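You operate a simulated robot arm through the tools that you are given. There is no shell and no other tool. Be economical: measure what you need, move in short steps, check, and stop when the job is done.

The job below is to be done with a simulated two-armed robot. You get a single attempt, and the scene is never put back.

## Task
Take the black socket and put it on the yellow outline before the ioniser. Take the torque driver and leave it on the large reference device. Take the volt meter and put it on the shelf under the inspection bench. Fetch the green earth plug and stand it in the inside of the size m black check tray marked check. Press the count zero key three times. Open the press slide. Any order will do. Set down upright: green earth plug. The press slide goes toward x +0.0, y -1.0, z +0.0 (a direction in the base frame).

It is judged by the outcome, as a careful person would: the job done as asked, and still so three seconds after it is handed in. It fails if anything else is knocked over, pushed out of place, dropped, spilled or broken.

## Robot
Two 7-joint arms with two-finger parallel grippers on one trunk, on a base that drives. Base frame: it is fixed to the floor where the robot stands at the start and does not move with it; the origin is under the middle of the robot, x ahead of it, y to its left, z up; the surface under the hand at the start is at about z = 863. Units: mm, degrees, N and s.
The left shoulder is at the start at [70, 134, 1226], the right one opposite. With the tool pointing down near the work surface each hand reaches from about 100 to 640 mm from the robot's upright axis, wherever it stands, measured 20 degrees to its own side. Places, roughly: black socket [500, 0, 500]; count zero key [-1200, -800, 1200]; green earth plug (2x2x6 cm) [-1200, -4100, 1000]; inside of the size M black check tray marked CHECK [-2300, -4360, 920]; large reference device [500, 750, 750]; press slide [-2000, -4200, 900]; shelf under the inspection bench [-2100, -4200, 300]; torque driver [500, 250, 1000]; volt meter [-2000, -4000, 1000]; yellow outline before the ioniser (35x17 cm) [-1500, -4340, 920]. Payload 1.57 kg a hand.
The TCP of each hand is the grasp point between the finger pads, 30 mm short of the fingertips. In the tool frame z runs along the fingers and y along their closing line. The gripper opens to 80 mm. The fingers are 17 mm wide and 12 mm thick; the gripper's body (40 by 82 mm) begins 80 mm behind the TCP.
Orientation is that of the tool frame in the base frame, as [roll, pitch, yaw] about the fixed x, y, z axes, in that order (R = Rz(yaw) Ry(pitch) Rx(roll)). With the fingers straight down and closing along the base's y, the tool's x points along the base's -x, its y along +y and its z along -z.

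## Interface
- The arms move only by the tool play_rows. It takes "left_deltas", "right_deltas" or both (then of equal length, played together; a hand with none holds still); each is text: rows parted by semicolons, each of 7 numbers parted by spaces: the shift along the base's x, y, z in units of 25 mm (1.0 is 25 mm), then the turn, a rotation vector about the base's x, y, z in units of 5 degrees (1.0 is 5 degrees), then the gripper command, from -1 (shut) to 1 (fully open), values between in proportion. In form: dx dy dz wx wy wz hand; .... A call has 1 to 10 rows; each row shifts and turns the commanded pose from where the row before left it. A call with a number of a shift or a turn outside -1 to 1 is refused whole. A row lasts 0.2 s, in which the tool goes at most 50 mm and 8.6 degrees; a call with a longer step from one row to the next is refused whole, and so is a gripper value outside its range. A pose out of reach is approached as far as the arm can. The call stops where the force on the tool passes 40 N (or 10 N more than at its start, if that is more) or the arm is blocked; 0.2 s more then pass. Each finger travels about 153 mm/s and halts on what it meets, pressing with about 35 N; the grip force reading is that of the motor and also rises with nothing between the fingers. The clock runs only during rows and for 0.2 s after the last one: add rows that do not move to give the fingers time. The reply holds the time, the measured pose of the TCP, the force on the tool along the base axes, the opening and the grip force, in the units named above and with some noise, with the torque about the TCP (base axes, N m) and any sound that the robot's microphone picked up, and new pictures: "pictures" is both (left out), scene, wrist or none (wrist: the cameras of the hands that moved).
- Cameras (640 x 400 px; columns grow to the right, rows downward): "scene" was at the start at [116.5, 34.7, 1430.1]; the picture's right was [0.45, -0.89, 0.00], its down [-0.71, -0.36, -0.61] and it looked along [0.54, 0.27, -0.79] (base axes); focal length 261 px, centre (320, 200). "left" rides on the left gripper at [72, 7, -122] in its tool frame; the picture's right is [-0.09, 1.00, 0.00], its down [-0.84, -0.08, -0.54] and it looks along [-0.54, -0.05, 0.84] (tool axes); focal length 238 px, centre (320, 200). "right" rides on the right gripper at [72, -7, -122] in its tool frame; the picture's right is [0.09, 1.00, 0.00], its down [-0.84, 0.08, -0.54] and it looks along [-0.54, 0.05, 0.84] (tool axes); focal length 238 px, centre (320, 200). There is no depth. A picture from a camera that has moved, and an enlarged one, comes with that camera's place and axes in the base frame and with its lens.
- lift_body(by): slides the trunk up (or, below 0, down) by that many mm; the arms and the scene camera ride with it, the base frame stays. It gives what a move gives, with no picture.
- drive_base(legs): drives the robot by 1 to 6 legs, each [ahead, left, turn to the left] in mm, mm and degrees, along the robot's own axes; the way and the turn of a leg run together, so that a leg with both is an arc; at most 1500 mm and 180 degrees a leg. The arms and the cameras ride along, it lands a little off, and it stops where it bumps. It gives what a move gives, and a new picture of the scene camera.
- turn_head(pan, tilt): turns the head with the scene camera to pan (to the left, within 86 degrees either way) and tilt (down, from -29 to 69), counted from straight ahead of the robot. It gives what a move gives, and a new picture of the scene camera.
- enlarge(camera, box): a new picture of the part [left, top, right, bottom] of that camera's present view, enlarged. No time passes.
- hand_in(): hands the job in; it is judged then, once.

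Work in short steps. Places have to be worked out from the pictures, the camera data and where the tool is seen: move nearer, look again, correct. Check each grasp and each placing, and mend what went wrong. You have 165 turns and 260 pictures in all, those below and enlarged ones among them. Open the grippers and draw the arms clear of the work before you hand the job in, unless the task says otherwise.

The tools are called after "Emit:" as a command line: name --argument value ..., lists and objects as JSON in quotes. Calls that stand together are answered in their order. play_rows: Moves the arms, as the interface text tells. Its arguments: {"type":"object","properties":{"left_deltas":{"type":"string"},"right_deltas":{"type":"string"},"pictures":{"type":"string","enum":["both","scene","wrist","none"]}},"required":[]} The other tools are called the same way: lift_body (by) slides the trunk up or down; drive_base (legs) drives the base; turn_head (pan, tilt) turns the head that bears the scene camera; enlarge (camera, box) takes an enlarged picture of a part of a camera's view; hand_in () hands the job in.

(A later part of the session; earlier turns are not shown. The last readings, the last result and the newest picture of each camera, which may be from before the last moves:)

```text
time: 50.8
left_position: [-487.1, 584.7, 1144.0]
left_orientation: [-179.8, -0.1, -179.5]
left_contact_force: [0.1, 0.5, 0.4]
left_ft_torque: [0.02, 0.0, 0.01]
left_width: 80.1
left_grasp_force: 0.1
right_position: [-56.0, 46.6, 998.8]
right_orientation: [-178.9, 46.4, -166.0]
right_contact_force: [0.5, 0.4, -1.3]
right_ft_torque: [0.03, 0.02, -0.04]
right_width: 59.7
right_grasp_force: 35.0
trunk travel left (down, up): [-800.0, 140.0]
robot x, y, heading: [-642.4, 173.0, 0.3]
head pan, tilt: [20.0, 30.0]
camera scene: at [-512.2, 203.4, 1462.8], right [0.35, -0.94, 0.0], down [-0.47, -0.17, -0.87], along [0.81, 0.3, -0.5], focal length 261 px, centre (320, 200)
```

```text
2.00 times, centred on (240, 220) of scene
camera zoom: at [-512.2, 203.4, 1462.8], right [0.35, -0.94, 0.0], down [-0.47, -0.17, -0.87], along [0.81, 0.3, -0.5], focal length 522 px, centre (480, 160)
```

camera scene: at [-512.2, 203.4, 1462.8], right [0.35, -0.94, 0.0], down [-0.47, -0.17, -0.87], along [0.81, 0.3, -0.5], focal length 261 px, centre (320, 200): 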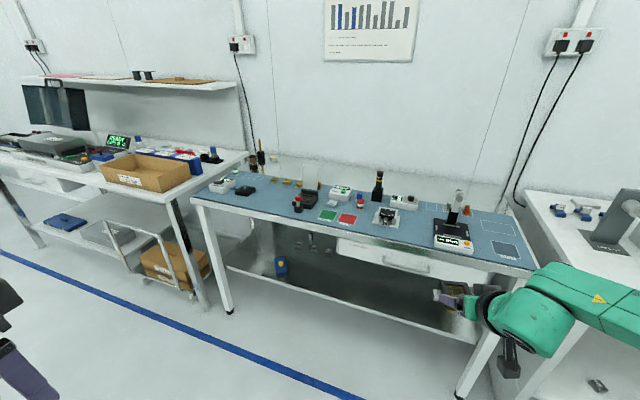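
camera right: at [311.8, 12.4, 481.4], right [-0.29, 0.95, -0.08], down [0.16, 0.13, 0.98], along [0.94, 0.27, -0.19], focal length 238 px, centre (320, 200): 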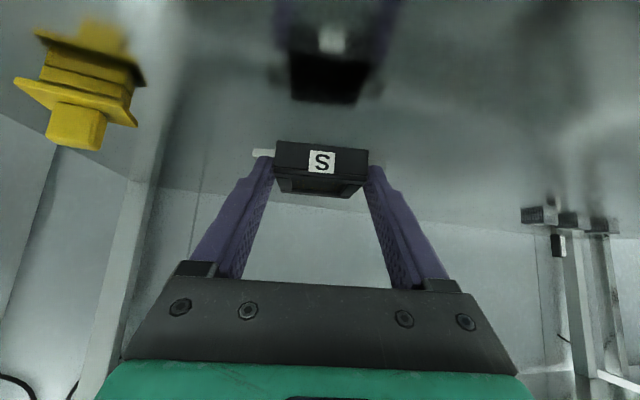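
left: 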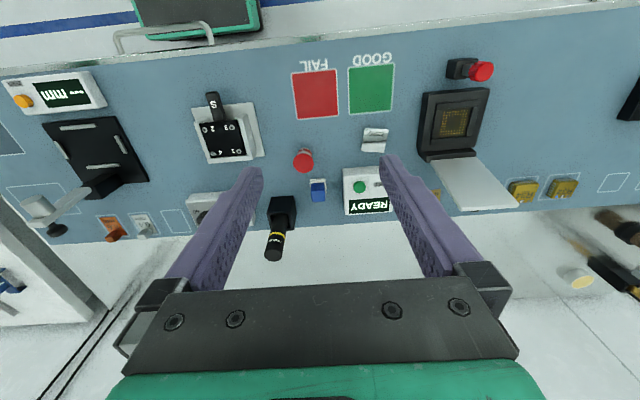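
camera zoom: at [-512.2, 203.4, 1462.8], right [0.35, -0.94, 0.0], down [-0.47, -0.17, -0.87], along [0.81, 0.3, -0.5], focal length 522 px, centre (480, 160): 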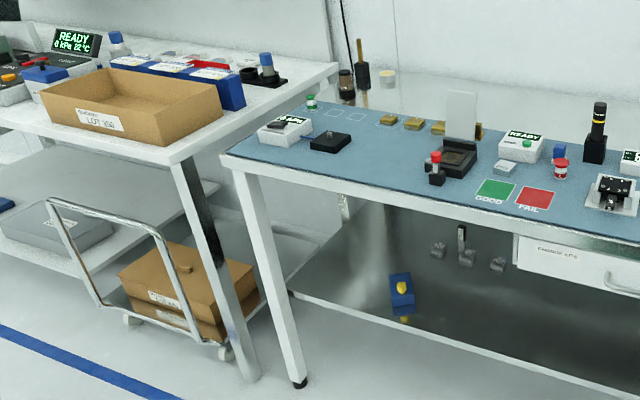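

Three gold chips sit at the rear left of the bench (y≈724…867); one is presumably the large reference device. I tuck the right hand in and drive up to the bench's left part to look.

Emit:
play_rows --right_deltas "-1 0 0.3 0 0 0 -1;-1 0 0.3 0 0 0 -1;-1 0 0.3 0 0 0 -1;-1 0 0.3 0 0 0 -1;-1 0 0.3 0 0 0 -1;-1 0 0.3 0 0 0 -1;-1 0 0.3 0 0 0 -1;-1 0 0.3 0 0 0 -1" --pictures "none"

Emit:
drive_base --legs '[[0, 400, 0], [550, 0, 0]]'

Emit:
turn_head --pan 15 --tilt 50

Emit:
enlarge --camera "scene" --box '[200, 20, 440, 170]'

```text
time: 52.6
left_position: [-486.8, 585.6, 1143.7]
left_orientation: [-179.7, -0.2, -179.4]
left_contact_force: [-0.5, 0.5, 0.1]
left_ft_torque: [0.0, 0.01, 0.02]
left_width: 80.0
left_grasp_force: 0.0
right_position: [-245.2, 49.3, 1055.9]
right_orientation: [-178.7, 46.5, -165.6]
right_contact_force: [-0.4, -0.3, -1.4]
right_ft_torque: [0.01, 0.03, -0.01]
right_width: 59.7
right_grasp_force: 35.7
right hand out of reach, approached as far as the arm can: row 8
trunk travel left (down, up): [-800.0, 140.0]
robot x, y, heading: [-646.9, 172.5, 0.4]
head pan, tilt: [20.0, 30.0]
```

```text
time: 57.9
left_position: [51.0, 992.3, 1142.4]
left_orientation: [-180.0, 0.0, -178.8]
left_contact_force: [0.6, -0.1, -0.2]
left_ft_torque: [0.01, -0.02, 0.0]
left_width: 80.1
left_grasp_force: 0.1
right_position: [297.9, 457.6, 1056.8]
right_orientation: [-178.8, 46.5, -164.9]
right_contact_force: [-0.2, 0.4, -1.6]
right_ft_torque: [0.02, 0.07, 0.03]
right_width: 59.4
right_grasp_force: 34.6
trunk travel left (down, up): [-800.0, 140.0]
robot x, y, heading: [-105.5, 575.2, 1.0]
head pan, tilt: [20.0, 30.0]
camera scene: at [28.4, 610.1, 1463.0], right [0.36, -0.93, 0.0], down [-0.47, -0.18, -0.87], along [0.81, 0.31, -0.5], focal length 261 px, centre (320, 200)
```

scene: 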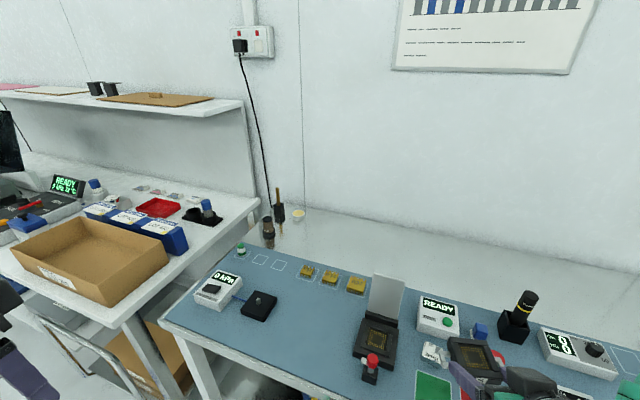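

```text
time: 58.7
left_position: [50.5, 991.1, 1143.5]
left_orientation: [-179.8, -0.1, -178.8]
left_contact_force: [0.0, -0.3, 0.4]
left_ft_torque: [-0.02, -0.02, 0.01]
left_width: 79.9
left_grasp_force: 0.1
right_position: [300.6, 458.0, 1055.4]
right_orientation: [-178.9, 46.4, -165.0]
right_contact_force: [0.0, -0.3, -1.4]
right_ft_torque: [-0.04, 0.06, -0.02]
right_width: 59.6
right_grasp_force: 34.8
trunk travel left (down, up): [-800.0, 140.0]
robot x, y, heading: [-104.8, 573.9, 1.2]
head pan, tilt: [15.0, 50.0]
camera scene: at [19.6, 598.9, 1433.4], right [0.28, -0.96, 0.0], down [-0.74, -0.21, -0.64], along [0.62, 0.18, -0.77], focal length 261 px, centre (320, 200)
```

scene: 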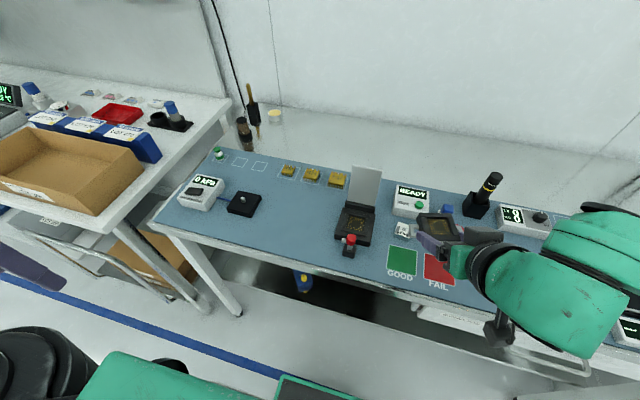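

```text
2.67 times, centred on (320, 95) of scene
camera zoom: at [19.6, 598.9, 1433.4], right [0.28, -0.96, 0.0], down [-0.74, -0.21, -0.64], along [0.62, 0.18, -0.77], focal length 695 px, centre (320, 480)
```

zoom: 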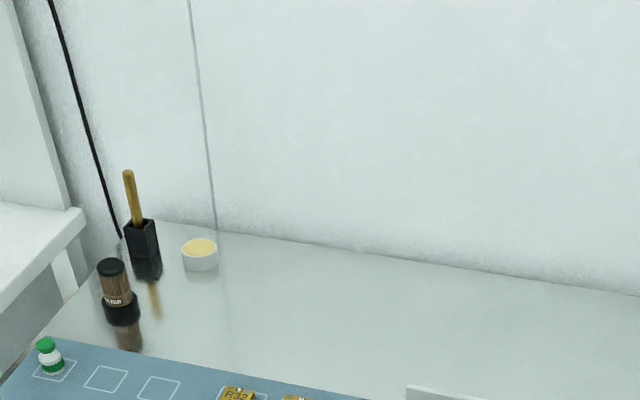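

Emit:
enlarge --camera "scene" --box '[260, 145, 388, 225]'

Emit:
enlarge --camera "scene" --box '[380, 150, 588, 280]'

```text
5.00 times, centred on (324, 185) of scene
camera zoom: at [19.6, 598.9, 1433.4], right [0.28, -0.96, 0.0], down [-0.74, -0.21, -0.64], along [0.62, 0.18, -0.77], focal length 1304 px, centre (300, 275)
```

zoom: 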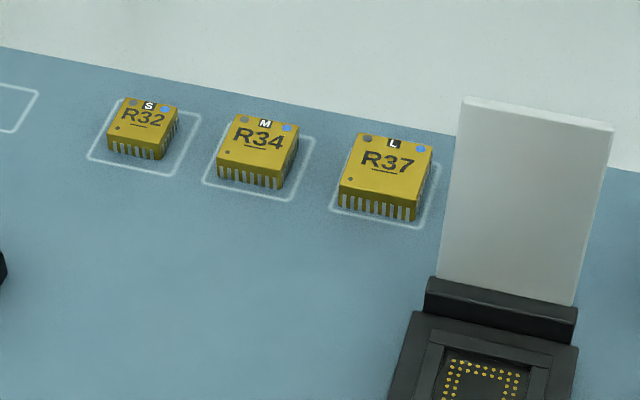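

```text
3.08 times, centred on (484, 215) of scene
camera zoom: at [19.6, 598.9, 1433.4], right [0.28, -0.96, 0.0], down [-0.74, -0.21, -0.64], along [0.62, 0.18, -0.77], focal length 802 px, centre (-185, 154)
```

zoom: 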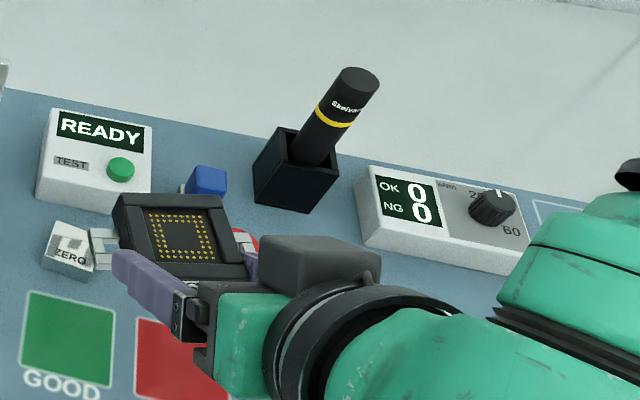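

The L-marked chip R37 ≈ (551, 701, top≈878) is the large reference device; the driver stands in its holder near (530, 330), top ≈1020. I prepare the arms and drive so the left hand is near the driver.

Emit:
play_rows --left_deltas "1 -1 0 0 0 0 1;1 -1 0 0 0 0 1;1 -1 0 0 0 0 1;1 -1 0 0 0 0 1;1 -1 0 0 0 0 1;1 -1 0 0 0 0 1;1 -1 0 0 0 0 1;1 -1 0 0 0 0 1;1 -1 0 0 0 0 1;1 -1 0 0 0 0 1" --right_deltas "0 -0.6 0.4 0 0 0 -1;0 -0.6 0.4 0 0 0 -1;0 -0.6 0.4 0 0 0 -1;0 -0.6 0.4 0 0 0 -1;0 -0.6 0.4 0 0 0 -1;0 -0.6 0.4 0 0 0 -1;0 -0.6 0.4 0 0 0 -1;0 -0.6 0.4 0 0 0 -1;0 -0.6 0.4 0 0 0 -1;0 -0.6 0.4 0 0 0 -1" --pictures "none"

Emit:
drive_base --legs '[[0, -394, -1], [130, 0, 0]]'

Emit:
play_rows --left_deltas "0 0 0 0 0 0 1" --pictures "wrist"

```text
time: 60.9
left_position: [305.1, 744.8, 1145.9]
left_orientation: [-179.8, -0.1, -178.8]
left_contact_force: [0.1, -0.7, 0.7]
left_ft_torque: [0.05, 0.02, 0.04]
left_width: 80.0
left_grasp_force: 0.0
left hand out of reach, approached as far as the arm can: row 1
right_position: [300.9, 305.7, 1154.3]
right_orientation: [-178.9, 46.5, -165.0]
right_contact_force: [-0.2, 0.1, -1.8]
right_ft_torque: [-0.01, 0.03, 0.0]
right_width: 59.6
right_grasp_force: 34.7
trunk travel left (down, up): [-800.0, 140.0]
robot x, y, heading: [-106.3, 577.7, 1.3]
head pan, tilt: [15.0, 50.0]
```

```text
time: 64.2
left_position: [438.6, 342.5, 1147.3]
left_orientation: [-179.9, 0.0, 180.0]
left_contact_force: [-0.1, 0.4, 0.5]
left_ft_torque: [0.02, 0.02, -0.02]
left_width: 80.1
left_grasp_force: 0.1
right_position: [426.2, -96.0, 1154.6]
right_orientation: [-178.8, 46.6, -166.2]
right_contact_force: [-0.5, 0.2, -0.5]
right_ft_torque: [-0.02, 0.02, -0.03]
right_width: 59.9
right_grasp_force: 35.0
trunk travel left (down, up): [-800.0, 140.0]
robot x, y, heading: [24.5, 183.2, -0.1]
head pan, tilt: [15.0, 50.0]
camera scene: at [150.8, 201.7, 1433.6], right [0.26, -0.97, 0.0], down [-0.74, -0.2, -0.64], along [0.62, 0.17, -0.76], focal length 261 px, centre (320, 200)
```

scene: 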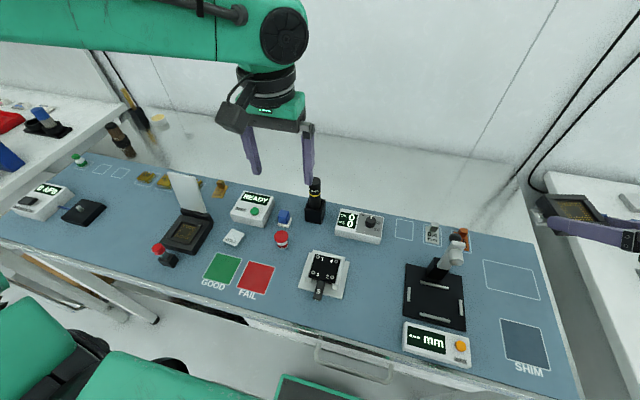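

```text
time: 64.6
left_position: [439.9, 343.5, 1146.3]
left_orientation: [-179.9, 0.1, 180.0]
left_contact_force: [0.2, -0.6, 0.4]
left_ft_torque: [-0.02, 0.02, 0.02]
left_width: 79.8
left_grasp_force: 0.1
right_position: [428.0, -95.7, 1154.9]
right_orientation: [-178.8, 46.5, -166.1]
right_contact_force: [-0.1, 1.0, -1.1]
right_ft_torque: [-0.02, 0.03, -0.04]
right_width: 59.4
right_grasp_force: 35.1
trunk travel left (down, up): [-800.0, 140.0]
robot x, y, heading: [29.2, 182.9, -0.5]
head pan, tilt: [15.0, 50.0]
camera left: at [368.7, 350.7, 1268.8], right [0.09, 1.0, 0.0], down [0.84, -0.08, 0.54], along [0.54, -0.05, -0.84], focal length 238 px, centre (320, 200)
```

left: 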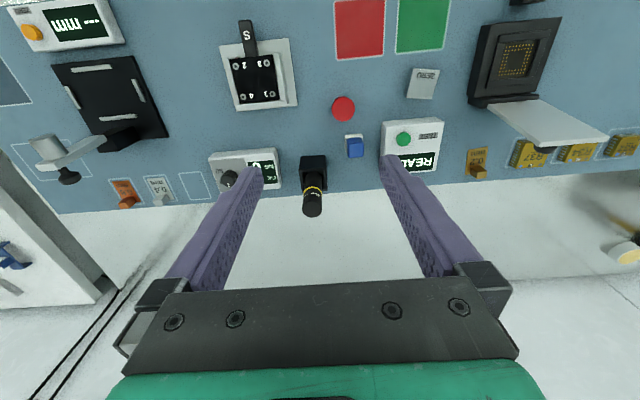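

Driver top ≈ (560, 325, 990). I move closer above it and re-check.

Emit:
play_rows --left_deltas "1 -0.2 -0.5 0 0 0 1;1 -0.2 -0.5 0 0 0 1;1 -0.2 -0.5 0 0 0 1;0.6 -0.1 -0.5 0 0 0 1;0 0 0 0 0 0 1" --pictures "both"

```text
time: 65.8
left_position: [530.4, 324.4, 1096.1]
left_orientation: [-180.0, 0.1, 179.9]
left_contact_force: [-0.1, 0.0, 0.4]
left_ft_torque: [-0.02, 0.0, -0.03]
left_width: 79.7
left_grasp_force: 0.0
right_position: [427.3, -96.0, 1155.3]
right_orientation: [-178.9, 46.6, -166.2]
right_contact_force: [0.4, 0.6, -1.4]
right_ft_torque: [0.02, 0.07, 0.02]
right_width: 59.7
right_grasp_force: 34.7
trunk travel left (down, up): [-800.0, 140.0]
robot x, y, heading: [26.4, 177.9, -0.0]
head pan, tilt: [15.0, 50.0]
camera scene: at [153.0, 202.1, 1433.4], right [0.26, -0.97, 0.0], down [-0.74, -0.2, -0.64], along [0.62, 0.17, -0.77], focal length 261 px, centre (320, 200)
camera left: at [459.8, 332.4, 1218.8], right [0.09, 1.0, 0.0], down [0.84, -0.08, 0.54], along [0.54, -0.05, -0.84], focal length 238 px, centre (320, 200)
```

scene: 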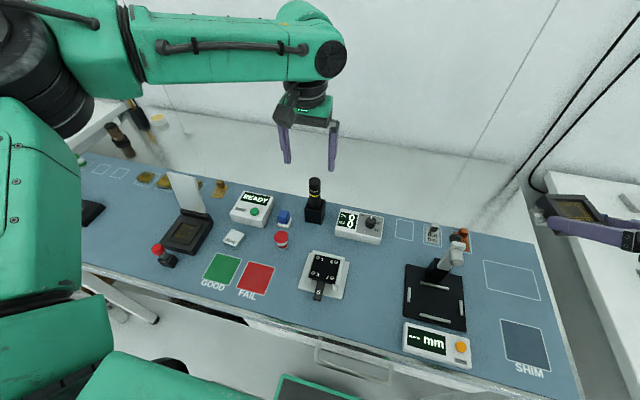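
left: 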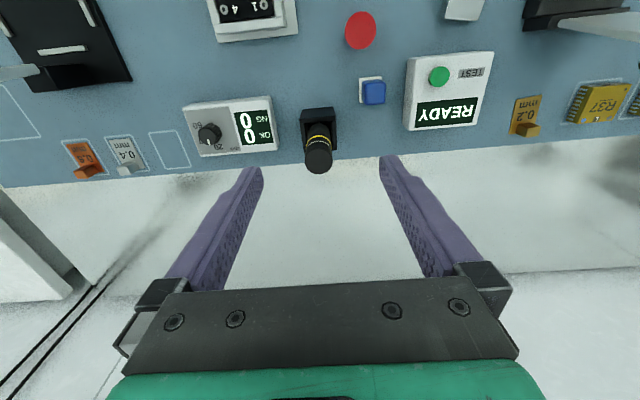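

Driver top refined to (553, 323, 1000), diameter ~26 mm. I descend to TCP z≈960 and grip.

Emit:
play_rows --left_deltas "0.9 -0.05 -0.6 0 0 0 1;0 0 -1 0 0 0 1;0 0 -1 0 0 0 1;0 0 -1 0 0 0 1;0 0 -1 0 0 0 1;0 0 -0.8 0 0 0 1;0 0 0 0 0 0 1" --pictures "both"

```text
time: 67.4
left_position: [532.0, 340.5, 969.0]
left_orientation: [-179.8, 0.1, 179.9]
left_contact_force: [0.5, 0.0, -0.6]
left_ft_torque: [-0.02, -0.02, 0.0]
left_width: 80.1
left_grasp_force: 0.0
left hand out of reach, approached as far as the arm can: row 2, 3, 4, 5, 6
right_position: [428.6, -95.5, 1155.1]
right_orientation: [-179.0, 46.4, -166.3]
right_contact_force: [-0.1, -0.7, -0.3]
right_ft_torque: [0.0, 0.04, -0.01]
right_width: 59.7
right_grasp_force: 34.6
trunk travel left (down, up): [-800.0, 140.0]
robot x, y, heading: [31.4, 180.1, -0.3]
head pan, tilt: [15.0, 50.0]
camera scene: at [154.0, 202.1, 1433.3], right [0.26, -0.97, 0.0], down [-0.74, -0.2, -0.64], along [0.62, 0.17, -0.77], focal length 261 px, centre (320, 200)
camera left: at [459.6, 347.3, 1091.3], right [0.09, 1.0, 0.0], down [0.84, -0.08, 0.54], along [0.54, -0.05, -0.84], focal length 238 px, centre (320, 200)
```

scene: 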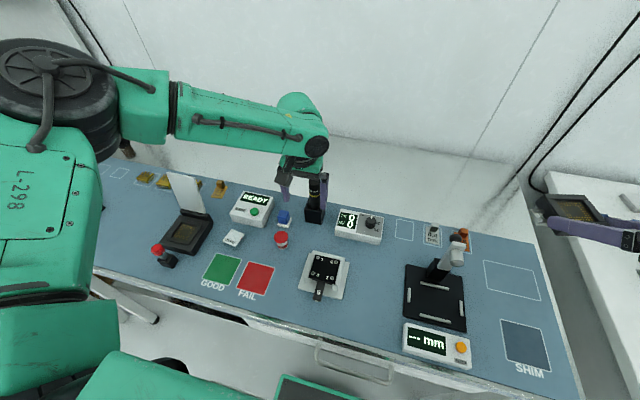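
left: 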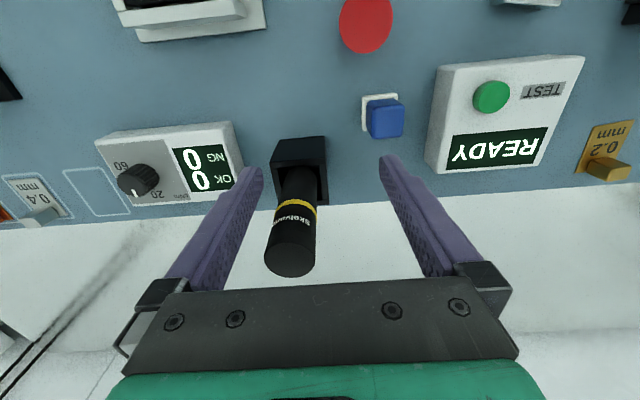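

The hand stopped short at (532, 340), ~20 mm off. I try once more by a small arm shift before moving the base.

Emit:
play_rows --left_deltas "0.5 -0.35 0 0 0 0 1;0.35 -0.35 0 0 0 0 1;0 0 0 0 0 0 1" --pictures "none"

```text
time: 68.2
left_position: [531.5, 335.2, 977.3]
left_orientation: [-179.9, 0.0, 180.0]
left_contact_force: [0.0, 0.0, 0.3]
left_ft_torque: [0.0, 0.0, -0.02]
left_width: 80.2
left_grasp_force: 0.1
left hand out of reach, approached as far as the arm can: row 1, 2
right_position: [428.9, -94.6, 1154.9]
right_orientation: [-178.9, 46.3, -166.3]
right_contact_force: [-0.7, -0.5, -1.8]
right_ft_torque: [-0.02, 0.04, 0.01]
right_width: 59.7
right_grasp_force: 35.7
trunk travel left (down, up): [-800.0, 140.0]
robot x, y, heading: [29.0, 179.4, 0.2]
head pan, tilt: [15.0, 50.0]
```

Still limited, so I nudge the base.

Emit:
drive_base --legs '[[22, -13, 0]]'

Emit:
play_rows --left_deltas "0 0 -0.3 0 0 0 1;0 0 0 0 0 0 1" --pictures "wrist"

```text
time: 69.0
left_position: [550.5, 324.3, 979.5]
left_orientation: [-179.7, 0.4, 179.9]
left_contact_force: [-0.1, -0.4, 1.3]
left_ft_torque: [-0.01, -0.03, -0.02]
left_width: 80.0
left_grasp_force: 0.1
right_position: [444.9, -104.9, 1158.1]
right_orientation: [-178.6, 46.7, -166.0]
right_contact_force: [-0.9, 0.2, -1.2]
right_ft_torque: [0.0, 0.03, -0.04]
right_width: 59.9
right_grasp_force: 34.7
trunk travel left (down, up): [-800.0, 140.0]
robot x, y, heading: [49.6, 167.3, 0.0]
head pan, tilt: [15.0, 50.0]
camera scene: at [169.4, 192.8, 1433.9], right [0.26, -0.97, 0.0], down [-0.74, -0.2, -0.65], along [0.62, 0.16, -0.76], focal length 261 px, centre (320, 200)
```

scene: 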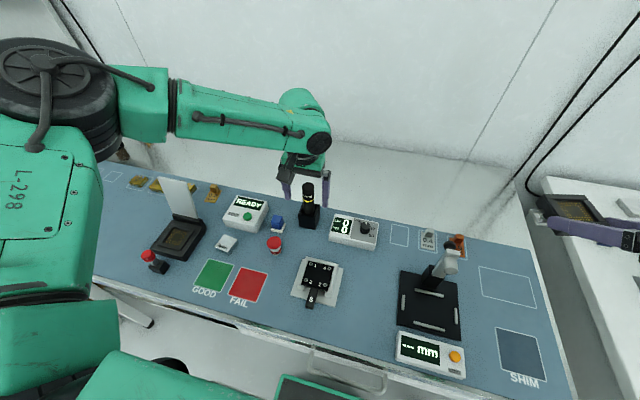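

```text
time: 69.7
left_position: [550.7, 325.1, 971.1]
left_orientation: [-179.7, 0.2, 179.8]
left_contact_force: [-0.2, -0.8, 0.4]
left_ft_torque: [-0.04, 0.0, 0.04]
left_width: 80.1
left_grasp_force: 0.1
right_position: [448.1, -108.2, 1155.5]
right_orientation: [-178.7, 46.4, -166.1]
right_contact_force: [0.0, 0.3, -1.4]
right_ft_torque: [-0.02, 0.01, -0.02]
right_width: 59.5
right_grasp_force: 35.2
trunk travel left (down, up): [-800.0, 140.0]
robot x, y, heading: [48.2, 169.1, -0.3]
head pan, tilt: [15.0, 50.0]
camera left: at [478.3, 332.9, 1092.4], right [0.09, 1.0, 0.0], down [0.84, -0.08, 0.54], along [0.54, -0.05, -0.84], focal length 238 px, centre (320, 200)
```

left: 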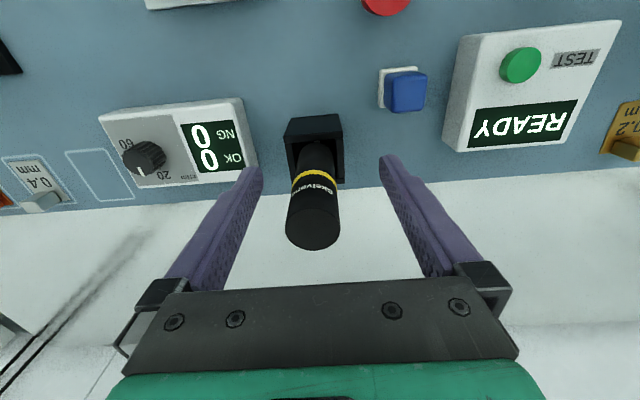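

Driver is centred between the fingers. Close and check.

Emit:
play_rows --left_deltas "0.1 -0.1 0 0 0 0 0.3;0 0 0 0 0 0 -0.2;0 0 0 0 0 0 -1;0 0 0 0 0 0 -1;0 0 0 0 0 0 -1" --pictures "wrist"

```text
time: 70.8
left_position: [551.7, 324.0, 970.3]
left_orientation: [-179.7, 0.1, 179.9]
left_contact_force: [-0.1, -1.0, 0.3]
left_ft_torque: [0.08, 0.02, 0.0]
left_width: 27.2
left_grasp_force: 34.8
left hand out of reach, approached as far as the arm can: row 1
right_position: [450.9, -107.8, 1154.1]
right_orientation: [-179.0, 46.3, -166.3]
right_contact_force: [0.3, -0.4, -1.7]
right_ft_torque: [-0.01, 0.04, 0.0]
right_width: 60.0
right_grasp_force: 34.6
trunk travel left (down, up): [-800.0, 140.0]
robot x, y, heading: [52.6, 168.3, -0.2]
head pan, tilt: [15.0, 50.0]
camera left: at [479.8, 331.6, 1092.0], right [0.09, 1.0, 0.0], down [0.84, -0.08, 0.54], along [0.54, -0.05, -0.84], focal length 238 px, centre (320, 200)
```

left: 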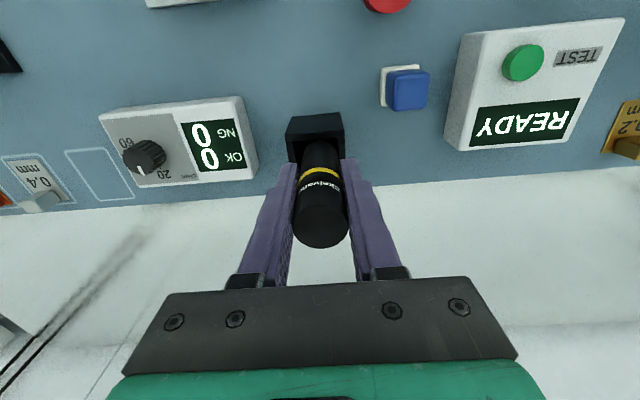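

Gripped at 27 mm. I lift straight up and watch for the holder.

Emit:
play_rows --left_deltas "0 0 0.6 0 0 0 -1;0 0 0.8 0 0 0 -1;0 0 0.8 0 0 0 -1;0 0 0.8 0 0 0 -1;0 0 0.8 0 0 0 -1;0 0 0.8 0 0 0 -1;0 0 0.6 0 0 0 -1" --pictures "both"

```text
time: 72.5
left_position: [552.7, 326.2, 1099.1]
left_orientation: [-179.9, 0.0, 179.8]
left_contact_force: [0.3, -0.1, -2.3]
left_ft_torque: [-0.02, 0.0, 0.02]
left_width: 27.4
left_grasp_force: 34.8
right_position: [449.8, -109.4, 1154.7]
right_orientation: [-178.9, 46.4, -166.3]
right_contact_force: [1.2, -0.3, -1.0]
right_ft_torque: [-0.03, 0.06, 0.02]
right_width: 59.8
right_grasp_force: 34.7
trunk travel left (down, up): [-800.0, 140.0]
robot x, y, heading: [50.4, 166.7, 0.2]
head pan, tilt: [15.0, 50.0]
camera scene: at [175.5, 189.3, 1433.3], right [0.26, -0.97, 0.0], down [-0.74, -0.2, -0.64], along [0.62, 0.17, -0.77], focal length 261 px, centre (320, 200)
camera left: at [480.5, 332.8, 1222.5], right [0.09, 1.0, 0.0], down [0.84, -0.08, 0.54], along [0.54, -0.05, -0.84], focal length 238 px, centre (320, 200)
```

scene: 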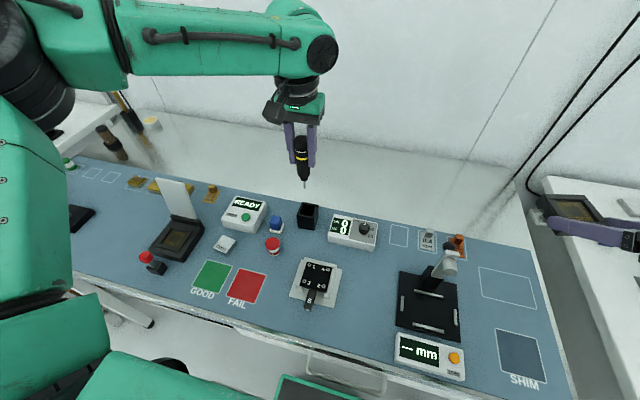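
left: 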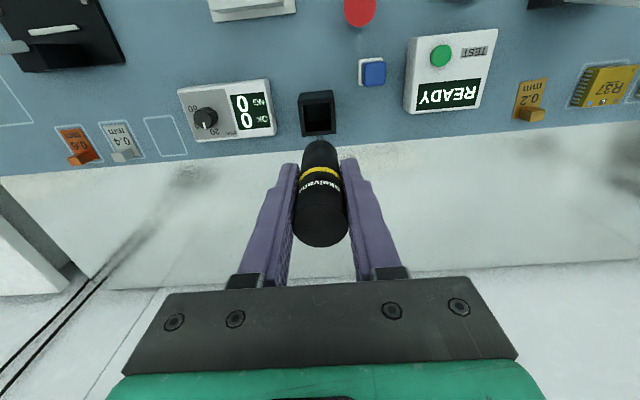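

Emit:
enlarge --camera "scene" --box '[256, 120, 352, 200]'

```text
5.00 times, centred on (304, 160) of scene
camera zoom: at [175.5, 189.3, 1433.3], right [0.26, -0.97, 0.0], down [-0.74, -0.2, -0.64], along [0.62, 0.17, -0.77], focal length 1304 px, centre (400, 400)
```

zoom: 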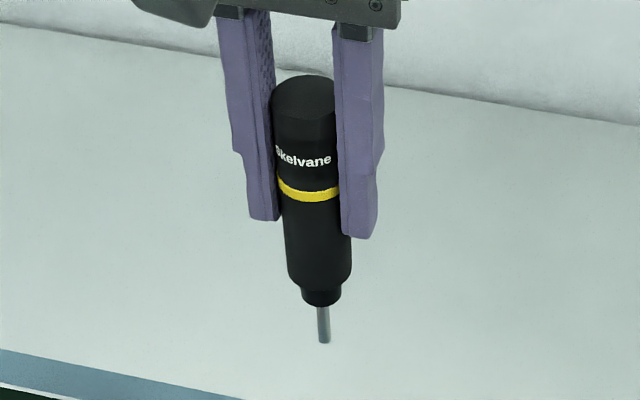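

The driver has a ~95 mm handle and a small bit; I should lay its handle across the L chip. For that I want the tool horizontal with the camera on top, so I test yawing the left wrist in free air.

Emit:
play_rows --left_deltas "-0.5 0 0.4 0 0 1 -1;-0.5 0 0.4 0 0 1 -1;-0.5 0 0.4 0 0 1 -1;-0.5 0 0.4 0 0 1 -1;-0.5 0 0 0 0 1 -1;-0.5 0 0 0 0 1 -1;-0.5 0 0 0 0 1 -1;-0.5 0 0 0 0 1 -1;-0.5 0 0 0 0 1 -1;-0.5 0 0 0 0 1 -1" --pictures "none"

Emit:
play_rows --left_deltas "0 0 0 0 0 1 -1;0 0 0 0 0 1 -1;0 0 0 0 0 1 -1;0 0 0 0 0 1 -1;0 0 0 0 0 1 -1;0 0 0 0 0 1 -1;0 0 0 0 0 1 -1;0 0 0 0 0 1 -1;0 0 0 0 0 1 -1;0 0 0 0 0 1 -1" --pictures "none"

```text
time: 74.7
left_position: [425.5, 325.3, 1140.7]
left_orientation: [-179.7, 0.1, -130.0]
left_contact_force: [0.2, -0.7, -1.8]
left_ft_torque: [-0.02, -0.03, -0.02]
left_width: 27.1
left_grasp_force: 35.0
right_position: [448.0, -109.6, 1154.2]
right_orientation: [-178.9, 46.5, -166.3]
right_contact_force: [-0.6, 0.3, -1.4]
right_ft_torque: [0.0, 0.03, 0.01]
right_width: 59.7
right_grasp_force: 35.0
trunk travel left (down, up): [-800.0, 140.0]
robot x, y, heading: [50.9, 170.5, -0.1]
head pan, tilt: [15.0, 50.0]
```

```text
time: 76.8
left_position: [427.8, 323.7, 1140.3]
left_orientation: [-179.8, 0.0, -80.0]
left_contact_force: [0.1, 0.8, -2.3]
left_ft_torque: [0.04, 0.02, -0.02]
left_width: 27.1
left_grasp_force: 35.5
right_position: [449.8, -107.8, 1154.9]
right_orientation: [-178.9, 46.4, -166.2]
right_contact_force: [-0.5, 0.1, -1.5]
right_ft_torque: [-0.02, 0.05, -0.03]
right_width: 59.5
right_grasp_force: 34.8
trunk travel left (down, up): [-800.0, 140.0]
robot x, y, heading: [52.7, 163.6, -0.3]
head pan, tilt: [15.0, 50.0]
```

Yaw goes well; continue to the full 180°.

Emit:
play_rows --left_deltas "0 0 0 0 0 1 -1;0 0 0 0 0 1 -1;0 0 0 0 0 1 -1;0 0 0 0 0 1 -1;0 0 0 0 0 1 -1;0 0 0 0 0 1 -1;0 0 0 0 0 1 -1;0 0 0 0 0 1 -1;0 0 0 0 0 0 -1" --pictures "scene"

```text
time: 78.8
left_position: [431.4, 407.6, 1158.9]
left_orientation: [180.0, -0.1, -40.2]
left_contact_force: [0.8, -0.4, -2.1]
left_ft_torque: [-0.01, 0.03, 0.0]
left_width: 27.2
left_grasp_force: 34.6
left hand out of reach, approached as far as the arm can: row 5, 6, 7, 8
right_position: [450.1, -108.5, 1154.8]
right_orientation: [-178.9, 46.4, -166.3]
right_contact_force: [0.5, 0.0, -2.0]
right_ft_torque: [-0.01, 0.01, -0.01]
right_width: 59.7
right_grasp_force: 35.3
trunk travel left (down, up): [-800.0, 140.0]
robot x, y, heading: [50.8, 165.8, -0.2]
head pan, tilt: [15.0, 50.0]
camera scene: at [175.7, 189.3, 1433.3], right [0.26, -0.97, 0.0], down [-0.74, -0.2, -0.64], along [0.62, 0.17, -0.77], focal length 261 px, centre (320, 200)
```

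scene: 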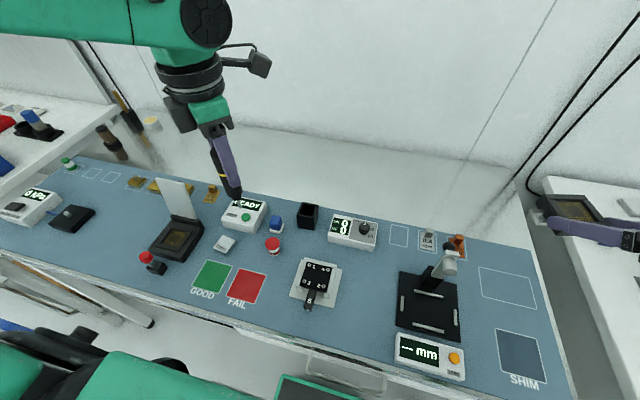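

Yaw limit is near −60°. I now try tilting from here so the tool points forward-right with the camera up, watching reach.

Emit:
play_rows --left_deltas "0 0 0.2 -0.6 -0.75 0 -1;0 0 0.2 -0.6 -0.75 0 -1;0 0 0.2 -0.6 -0.75 0 -1;0 0 0.2 -0.6 -0.75 0 -1;0 0 0.2 -0.6 -0.75 0 -1;0 0 0.2 -0.6 -0.75 0 -1;0 0 0.2 -0.6 -0.75 0 -1;0 0 0.2 -0.6 -0.75 0 -1;0 0 0.2 -0.6 -0.75 0 -1;0 0 0.2 -0.6 -0.75 0 -1" --pictures "scene"

```text
time: 81.0
left_position: [431.3, 406.6, 1208.0]
left_orientation: [-178.2, -48.1, -40.9]
left_contact_force: [0.8, -0.9, -1.7]
left_ft_torque: [0.0, 0.03, -0.02]
left_width: 27.2
left_grasp_force: 35.1
right_position: [449.7, -108.4, 1155.3]
right_orientation: [-178.8, 46.6, -166.1]
right_contact_force: [0.2, -0.2, -0.6]
right_ft_torque: [0.02, 0.03, -0.04]
right_width: 59.5
right_grasp_force: 34.9
trunk travel left (down, up): [-800.0, 140.0]
robot x, y, heading: [49.3, 170.2, 0.0]
head pan, tilt: [15.0, 50.0]
camera scene: at [175.1, 189.8, 1433.4], right [0.26, -0.97, 0.0], down [-0.74, -0.2, -0.64], along [0.62, 0.17, -0.77], focal length 261 px, centre (320, 200)
```

scene: 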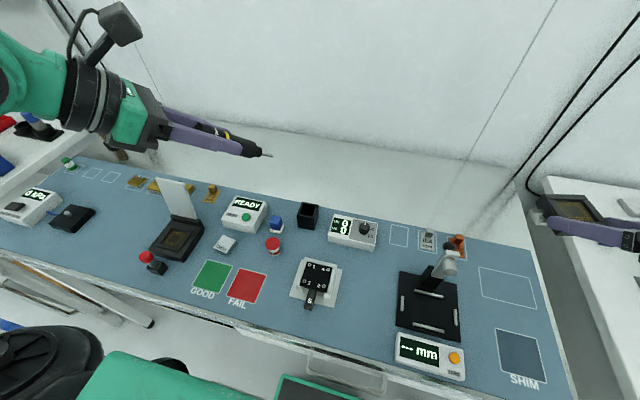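

Works well. I continue tilting to ~85° and add some yaw to point more forward.

Emit:
play_rows --left_deltas "0 0 0 -0.65 -0.75 0 -1;0 0 0 -0.65 -0.75 0 -1;0 0 0 -0.65 -0.75 0 -1;0 0 0 -0.65 -0.75 0 -1;0 0 0 -0.65 -0.75 0 -1;0 0 0 -0.65 -0.75 0 -1;0 0 0 -0.65 -0.75 0 -1;0 0 0 0 0 1 -1;0 0 0 0 0 1 -1;0 0 0 0 0 1 -1" --pictures "none"

Emit:
play_rows --left_deltas "0 0 0 0 0 1 -1;0 0 0 0 0 1 -1;0 0 0 0 0 1 -1;0 0 0 0 0 1 -1;0 0 0 0 0 1 -1;0 0 0 0 0 0 -1" --pictures "scene"

```text
time: 83.2
left_position: [479.1, 457.7, 1213.9]
left_orientation: [-179.2, -82.6, -25.0]
left_contact_force: [0.1, 0.2, -2.7]
left_ft_torque: [0.02, 0.04, -0.04]
left_width: 27.4
left_grasp_force: 35.2
left hand out of reach, approached as far as the arm can: row 4, 5, 6, 8, 9, 10
right_position: [450.3, -108.4, 1155.3]
right_orientation: [-178.8, 46.3, -166.3]
right_contact_force: [0.7, 0.6, -2.0]
right_ft_torque: [-0.05, 0.04, -0.04]
right_width: 59.6
right_grasp_force: 35.1
trunk travel left (down, up): [-800.0, 140.0]
robot x, y, heading: [53.4, 168.2, -0.2]
head pan, tilt: [15.0, 50.0]
```

```text
time: 84.7
left_position: [526.6, 515.6, 1212.5]
left_orientation: [-179.7, -83.0, 0.4]
left_contact_force: [-0.1, 0.6, -2.1]
left_ft_torque: [-0.02, 0.07, 0.01]
left_width: 27.3
left_grasp_force: 35.1
left hand out of reach, approached as far as the arm can: row 1, 2, 3, 4, 5
right_position: [449.2, -105.9, 1155.1]
right_orientation: [-178.9, 46.3, -166.2]
right_contact_force: [0.0, -0.1, -2.1]
right_ft_torque: [-0.04, 0.04, 0.0]
right_width: 59.4
right_grasp_force: 35.5
trunk travel left (down, up): [-800.0, 140.0]
robot x, y, heading: [51.7, 168.1, -0.1]
head pan, tilt: [15.0, 50.0]
camera scene: at [174.8, 191.1, 1433.3], right [0.26, -0.97, 0.0], down [-0.74, -0.2, -0.64], along [0.62, 0.16, -0.77], focal length 261 px, centre (320, 200)
```

scene: 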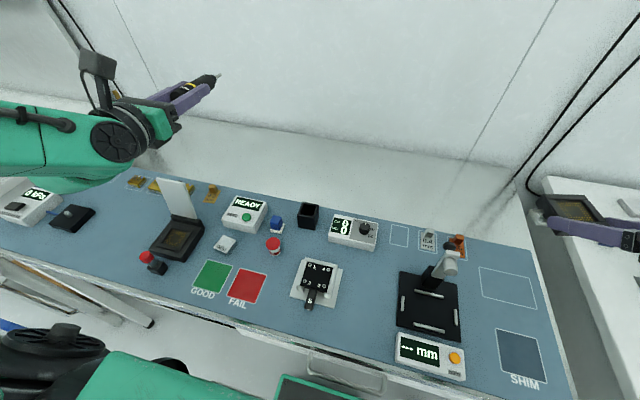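

Now the driver is nearly horizontal pointing +x with the camera on top. I check the left arm's posture with the head before positioning.

Emit:
turn_head --pan 60 --tilt 25

```text
time: 85.8
left_position: [525.3, 514.1, 1212.2]
left_orientation: [-179.2, -82.8, -0.2]
left_contact_force: [-0.6, -0.3, -2.2]
left_ft_torque: [-0.01, 0.04, 0.0]
left_width: 27.0
left_grasp_force: 35.1
right_position: [450.6, -108.4, 1155.9]
right_orientation: [-178.9, 46.5, -166.3]
right_contact_force: [0.6, 0.3, -1.6]
right_ft_torque: [0.04, 0.04, -0.03]
right_width: 59.8
right_grasp_force: 35.0
trunk travel left (down, up): [-800.0, 140.0]
robot x, y, heading: [50.9, 171.4, -0.1]
head pan, tilt: [60.0, 25.0]
camera scene: at [147.7, 249.5, 1470.7], right [0.86, -0.5, 0.0], down [-0.21, -0.37, -0.91], along [0.45, 0.78, -0.42], focal length 261 px, centre (320, 200)
```

scene: 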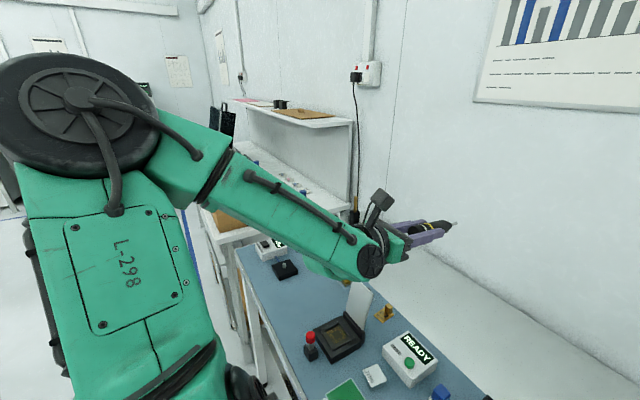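

Elbow is high, good. I raise the right hand for clearance and drive left so the driver comes over the chip.

Emit:
play_rows --right_deltas "-0.2 0 1 0 0 0 -1;-0.2 0 1 0 0 0 -1;-0.2 0 1 0 0 0 -1;-0.2 0 1 0 0 0 -1;-0.2 0 1 0 0 0 -1;-0.2 0 1 0 0 0 -1;0 0 1 0 0 0 -1;0 0 1 0 0 0 -1" --pictures "none"

Emit:
drive_base --legs '[[0, 187, 0]]'

Emit:
play_rows --left_deltas "0 0 -1 0 0 0 -1;0 0 -1 0 0 0 -1;0 0 -1 0 0 0 -1;0 0 -1 0 0 0 -1;0 0 0 0 0 0 -1" --pictures "both"

```text
time: 87.6
left_position: [524.6, 515.0, 1212.5]
left_orientation: [-179.6, -82.9, 0.2]
left_contact_force: [-1.1, 0.7, -2.1]
left_ft_torque: [0.01, 0.06, 0.01]
left_width: 27.4
left_grasp_force: 34.5
right_position: [419.0, -105.0, 1354.2]
right_orientation: [-178.9, 46.4, -166.1]
right_contact_force: [0.5, -0.2, -1.4]
right_ft_torque: [-0.01, 0.04, 0.0]
right_width: 59.9
right_grasp_force: 34.8
trunk travel left (down, up): [-800.0, 140.0]
robot x, y, heading: [49.7, 167.4, 0.1]
head pan, tilt: [60.0, 25.0]
```

```text
time: 89.1
left_position: [525.8, 697.9, 1213.1]
left_orientation: [-177.5, -82.7, -1.6]
left_contact_force: [0.2, -0.3, -2.1]
left_ft_torque: [-0.02, 0.05, 0.05]
left_width: 27.2
left_grasp_force: 35.4
right_position: [421.7, 77.9, 1352.2]
right_orientation: [-179.0, 46.6, -166.3]
right_contact_force: [0.2, -1.1, -0.6]
right_ft_torque: [0.04, 0.06, 0.03]
right_width: 59.1
right_grasp_force: 35.4
trunk travel left (down, up): [-800.0, 140.0]
robot x, y, heading: [50.4, 353.8, 0.0]
head pan, tilt: [60.0, 25.0]
camera scene: at [147.5, 432.4, 1471.0], right [0.87, -0.5, 0.0], down [-0.21, -0.36, -0.91], along [0.45, 0.79, -0.42], focal length 261 px, centre (320, 200)
```

scene: 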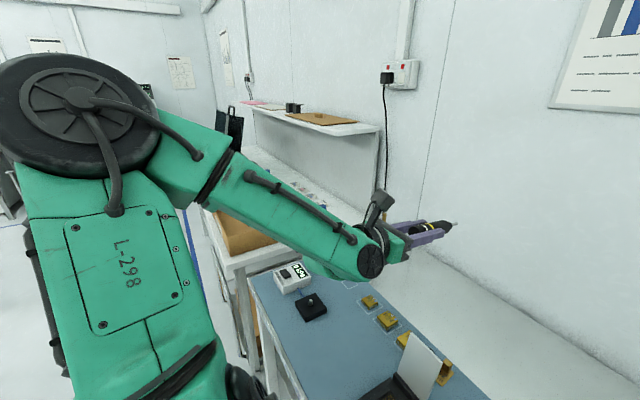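

```text
time: 90.3
left_position: [524.1, 702.4, 1110.8]
left_orientation: [-178.7, -82.9, -0.4]
left_contact_force: [-1.3, 0.4, -1.5]
left_ft_torque: [0.02, 0.07, -0.02]
left_width: 27.5
left_grasp_force: 35.2
right_position: [421.8, 82.0, 1352.9]
right_orientation: [-178.9, 46.5, -166.1]
right_contact_force: [0.6, -0.4, -1.2]
right_ft_torque: [-0.01, 0.05, 0.0]
right_width: 59.7
right_grasp_force: 35.1
trunk travel left (down, up): [-800.0, 140.0]
robot x, y, heading: [55.1, 358.4, 0.1]
head pan, tilt: [60.0, 25.0]
camera scene: at [147.2, 436.2, 1470.8], right [0.87, -0.5, 0.0], down [-0.21, -0.37, -0.91], along [0.45, 0.79, -0.42], focal length 261 px, centre (320, 200)
camera left: at [413.3, 695.0, 1197.7], right [0.0, -1.0, -0.09], down [-0.64, 0.07, -0.76], along [0.77, 0.06, -0.64], focal length 238 px, centre (320, 200)
```

scene: 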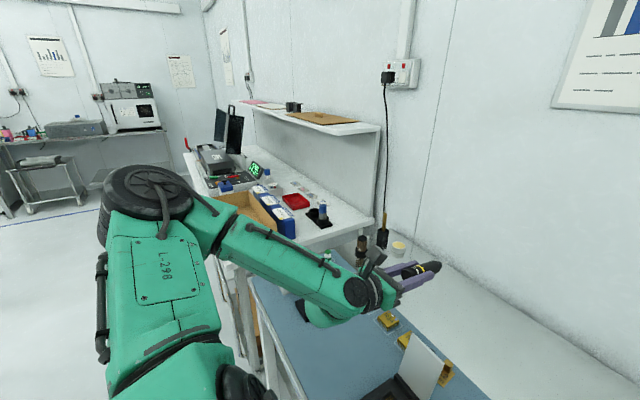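
left: 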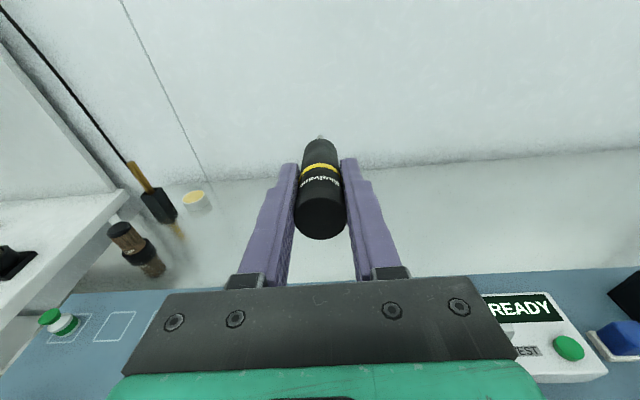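

The chip is hidden from the wrist camera. I yaw −15° to keep the hand clear of the open lid, descend to z≈980 and look with the head.

Emit:
play_rows --left_deltas "0 0 -0.9 0 0 -0.6 -1;0 0 -0.9 0 0 -0.6 -1;0 0 -0.9 0 0 -0.6 -1;0 0 -0.9 0 0 -0.6 -1;0 0 -0.9 0 0 -0.6 -1;0 0 -0.5 0 0 0 -1;0 0 0 0 0 0 -1" --pictures "none"

Emit:
turn_head --pan 38 --tilt 45

Emit:
enlarge --camera "scene" --box '[220, 110, 428, 240]'

```text
time: 91.9
left_position: [525.7, 703.0, 986.8]
left_orientation: [-179.4, -82.8, -14.9]
left_contact_force: [-0.7, 0.1, -2.4]
left_ft_torque: [0.03, 0.02, 0.01]
left_width: 27.1
left_grasp_force: 34.7
right_position: [423.0, 81.6, 1353.6]
right_orientation: [-178.9, 46.4, -166.1]
right_contact_force: [0.1, -0.7, -1.8]
right_ft_torque: [0.01, 0.08, 0.03]
right_width: 59.7
right_grasp_force: 35.5
trunk travel left (down, up): [-800.0, 140.0]
robot x, y, heading: [52.8, 354.9, -0.2]
head pan, tilt: [60.0, 25.0]
```

```text
time: 92.8
left_position: [525.7, 702.2, 988.1]
left_orientation: [-179.1, -82.8, -15.0]
left_contact_force: [1.4, 0.8, -2.3]
left_ft_torque: [-0.02, 0.07, -0.03]
left_width: 27.2
left_grasp_force: 34.3
right_position: [421.4, 81.9, 1353.4]
right_orientation: [-178.8, 46.5, -166.1]
right_contact_force: [-0.4, 0.5, -2.2]
right_ft_torque: [-0.01, 0.04, 0.01]
right_width: 59.7
right_grasp_force: 34.8
trunk travel left (down, up): [-800.0, 140.0]
robot x, y, heading: [54.2, 353.7, 0.0]
head pan, tilt: [38.0, 45.0]
camera scene: at [165.3, 407.3, 1440.3], right [0.62, -0.79, 0.0], down [-0.56, -0.44, -0.71], along [0.56, 0.44, -0.71], focal length 261 px, centre (320, 200)
```

scene: 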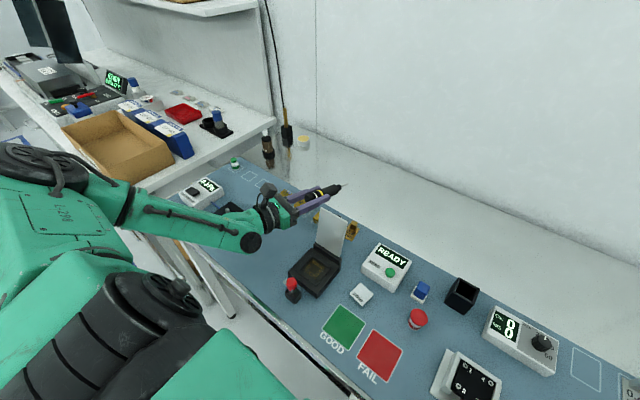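

```text
3.08 times, centred on (324, 175) of scene
camera zoom: at [165.3, 407.3, 1440.3], right [0.62, -0.79, 0.0], down [-0.56, -0.44, -0.71], along [0.56, 0.44, -0.71], focal length 802 px, centre (308, 277)
```

zoom: 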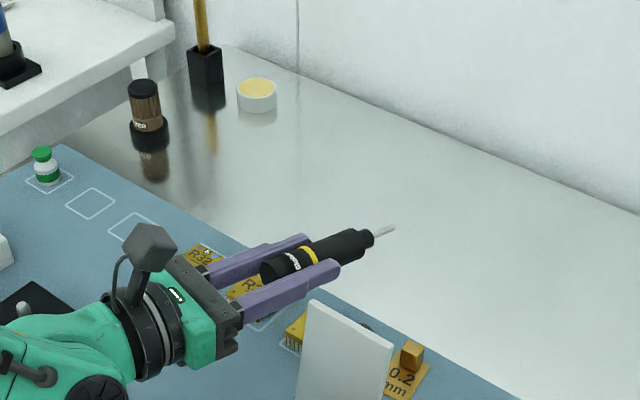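

Chip L ≈ (557, 702, top≈877). I move the hand to TCP ≈(538, 707), level the tool the last 7° and descend to ~920.

Emit:
play_rows --left_deltas "0.24 0.1 -0.5 -0.18 -0.68 0 -1;0.24 0.1 -0.5 -0.18 -0.68 0 -1;0 0 -0.8 0 0 0 -1;0 0 -0.8 0 0 0 -1;0 0 0 0 0 0 -1" --pictures "wrist"

Emit:
enlarge --camera "scene" --box '[240, 130, 400, 230]'

```text
time: 94.0
left_position: [535.9, 707.1, 923.6]
left_orientation: [-161.3, -89.9, -33.0]
left_contact_force: [-0.3, -0.5, -2.3]
left_ft_torque: [0.02, 0.02, 0.01]
left_width: 27.0
left_grasp_force: 35.1
right_position: [420.6, 82.1, 1351.9]
right_orientation: [-178.9, 46.5, -166.0]
right_contact_force: [-0.1, 0.2, -0.9]
right_ft_torque: [0.02, 0.02, 0.03]
right_width: 59.6
right_grasp_force: 35.0
trunk travel left (down, up): [-800.0, 140.0]
robot x, y, heading: [49.2, 351.9, -0.0]
head pan, tilt: [38.0, 45.0]
camera left: at [416.2, 731.6, 994.7], right [-0.24, -0.97, -0.09], down [-0.51, 0.21, -0.84], along [0.83, -0.16, -0.54], focal length 238 px, centre (320, 200)
```

left: 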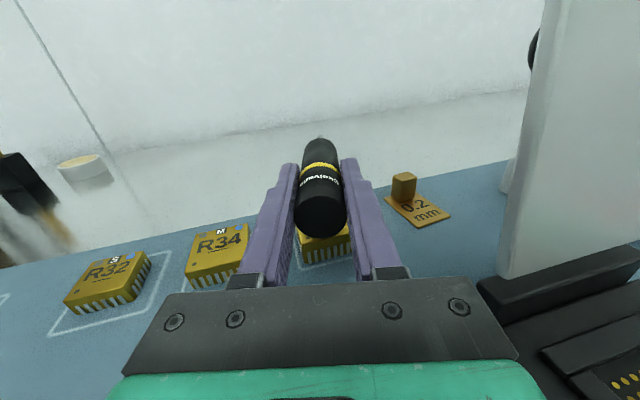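

```text
4.00 times, centred on (320, 180) of scene
camera zoom: at [165.4, 407.2, 1440.2], right [0.62, -0.79, 0.0], down [-0.56, -0.44, -0.71], along [0.56, 0.44, -0.71], focal length 1043 px, centre (320, 280)
```

zoom: 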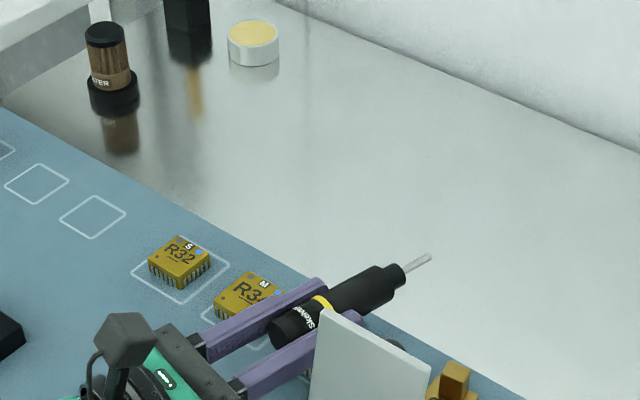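

Emit:
enlarge --camera "left" --box '[160, 190, 400, 290]'

```text
2.67 times, centred on (280, 240) of left
camera zoom: at [416.2, 731.6, 994.7], right [-0.24, -0.97, -0.09], down [-0.51, 0.21, -0.84], along [0.83, -0.16, -0.54], focal length 636 px, centre (427, 93)
```

zoom: 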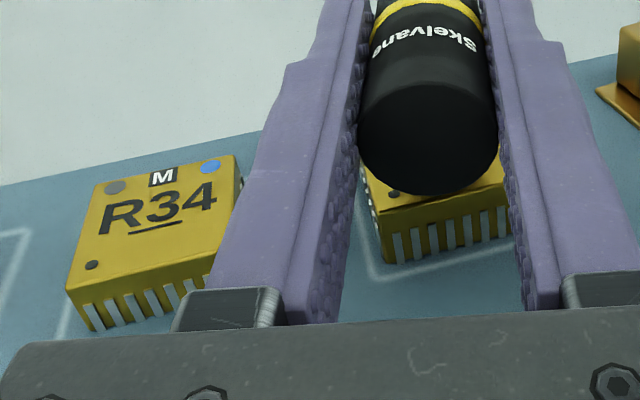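

Chip L's front edge is x≈539, y 679–725, top ≈880, so the centre is ≈(561, 702). I shift +6 mm in x and descend close to contact (TCP ≈895).

Emit:
play_rows --left_deltas "0.24 0 -0.4 0 0 0 -1;0 0 -0.4 0 0 0 -1;0 0 -0.2 0 0 0 -1;0 0 -0.1 0 0 0 -1;0 0 0 0 0 0 -1" --pictures "wrist"

```text
time: 95.0
left_position: [541.8, 708.1, 906.9]
left_orientation: [-27.2, -88.8, -166.9]
left_contact_force: [-8.3, -4.2, 16.2]
left_ft_torque: [0.1, 2.45, 0.58]
left_width: 27.3
left_grasp_force: 35.0
right_position: [415.4, 79.3, 1353.9]
right_orientation: [-178.9, 46.6, -166.0]
right_contact_force: [0.5, 0.0, -1.8]
right_ft_torque: [0.02, 0.08, 0.0]
right_width: 60.0
right_grasp_force: 35.2
trunk travel left (down, up): [-800.0, 140.0]
robot x, y, heading: [49.8, 354.4, 0.1]
head pan, tilt: [38.0, 45.0]
stopped in row 4 (left hand): the force on the tool passed its limit at 43 N (the readings are from after the stop); the commanded pose is now the measured one
camera left: at [420.9, 731.1, 975.8], right [-0.24, -0.97, -0.1], down [-0.49, 0.21, -0.85], along [0.84, -0.15, -0.52], focal length 238 px, centre (320, 200)
```

left: 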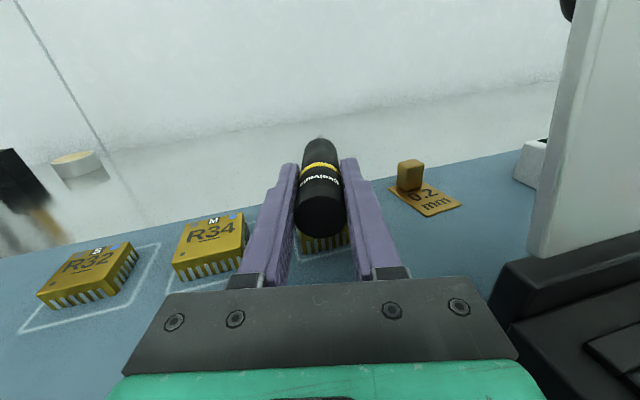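

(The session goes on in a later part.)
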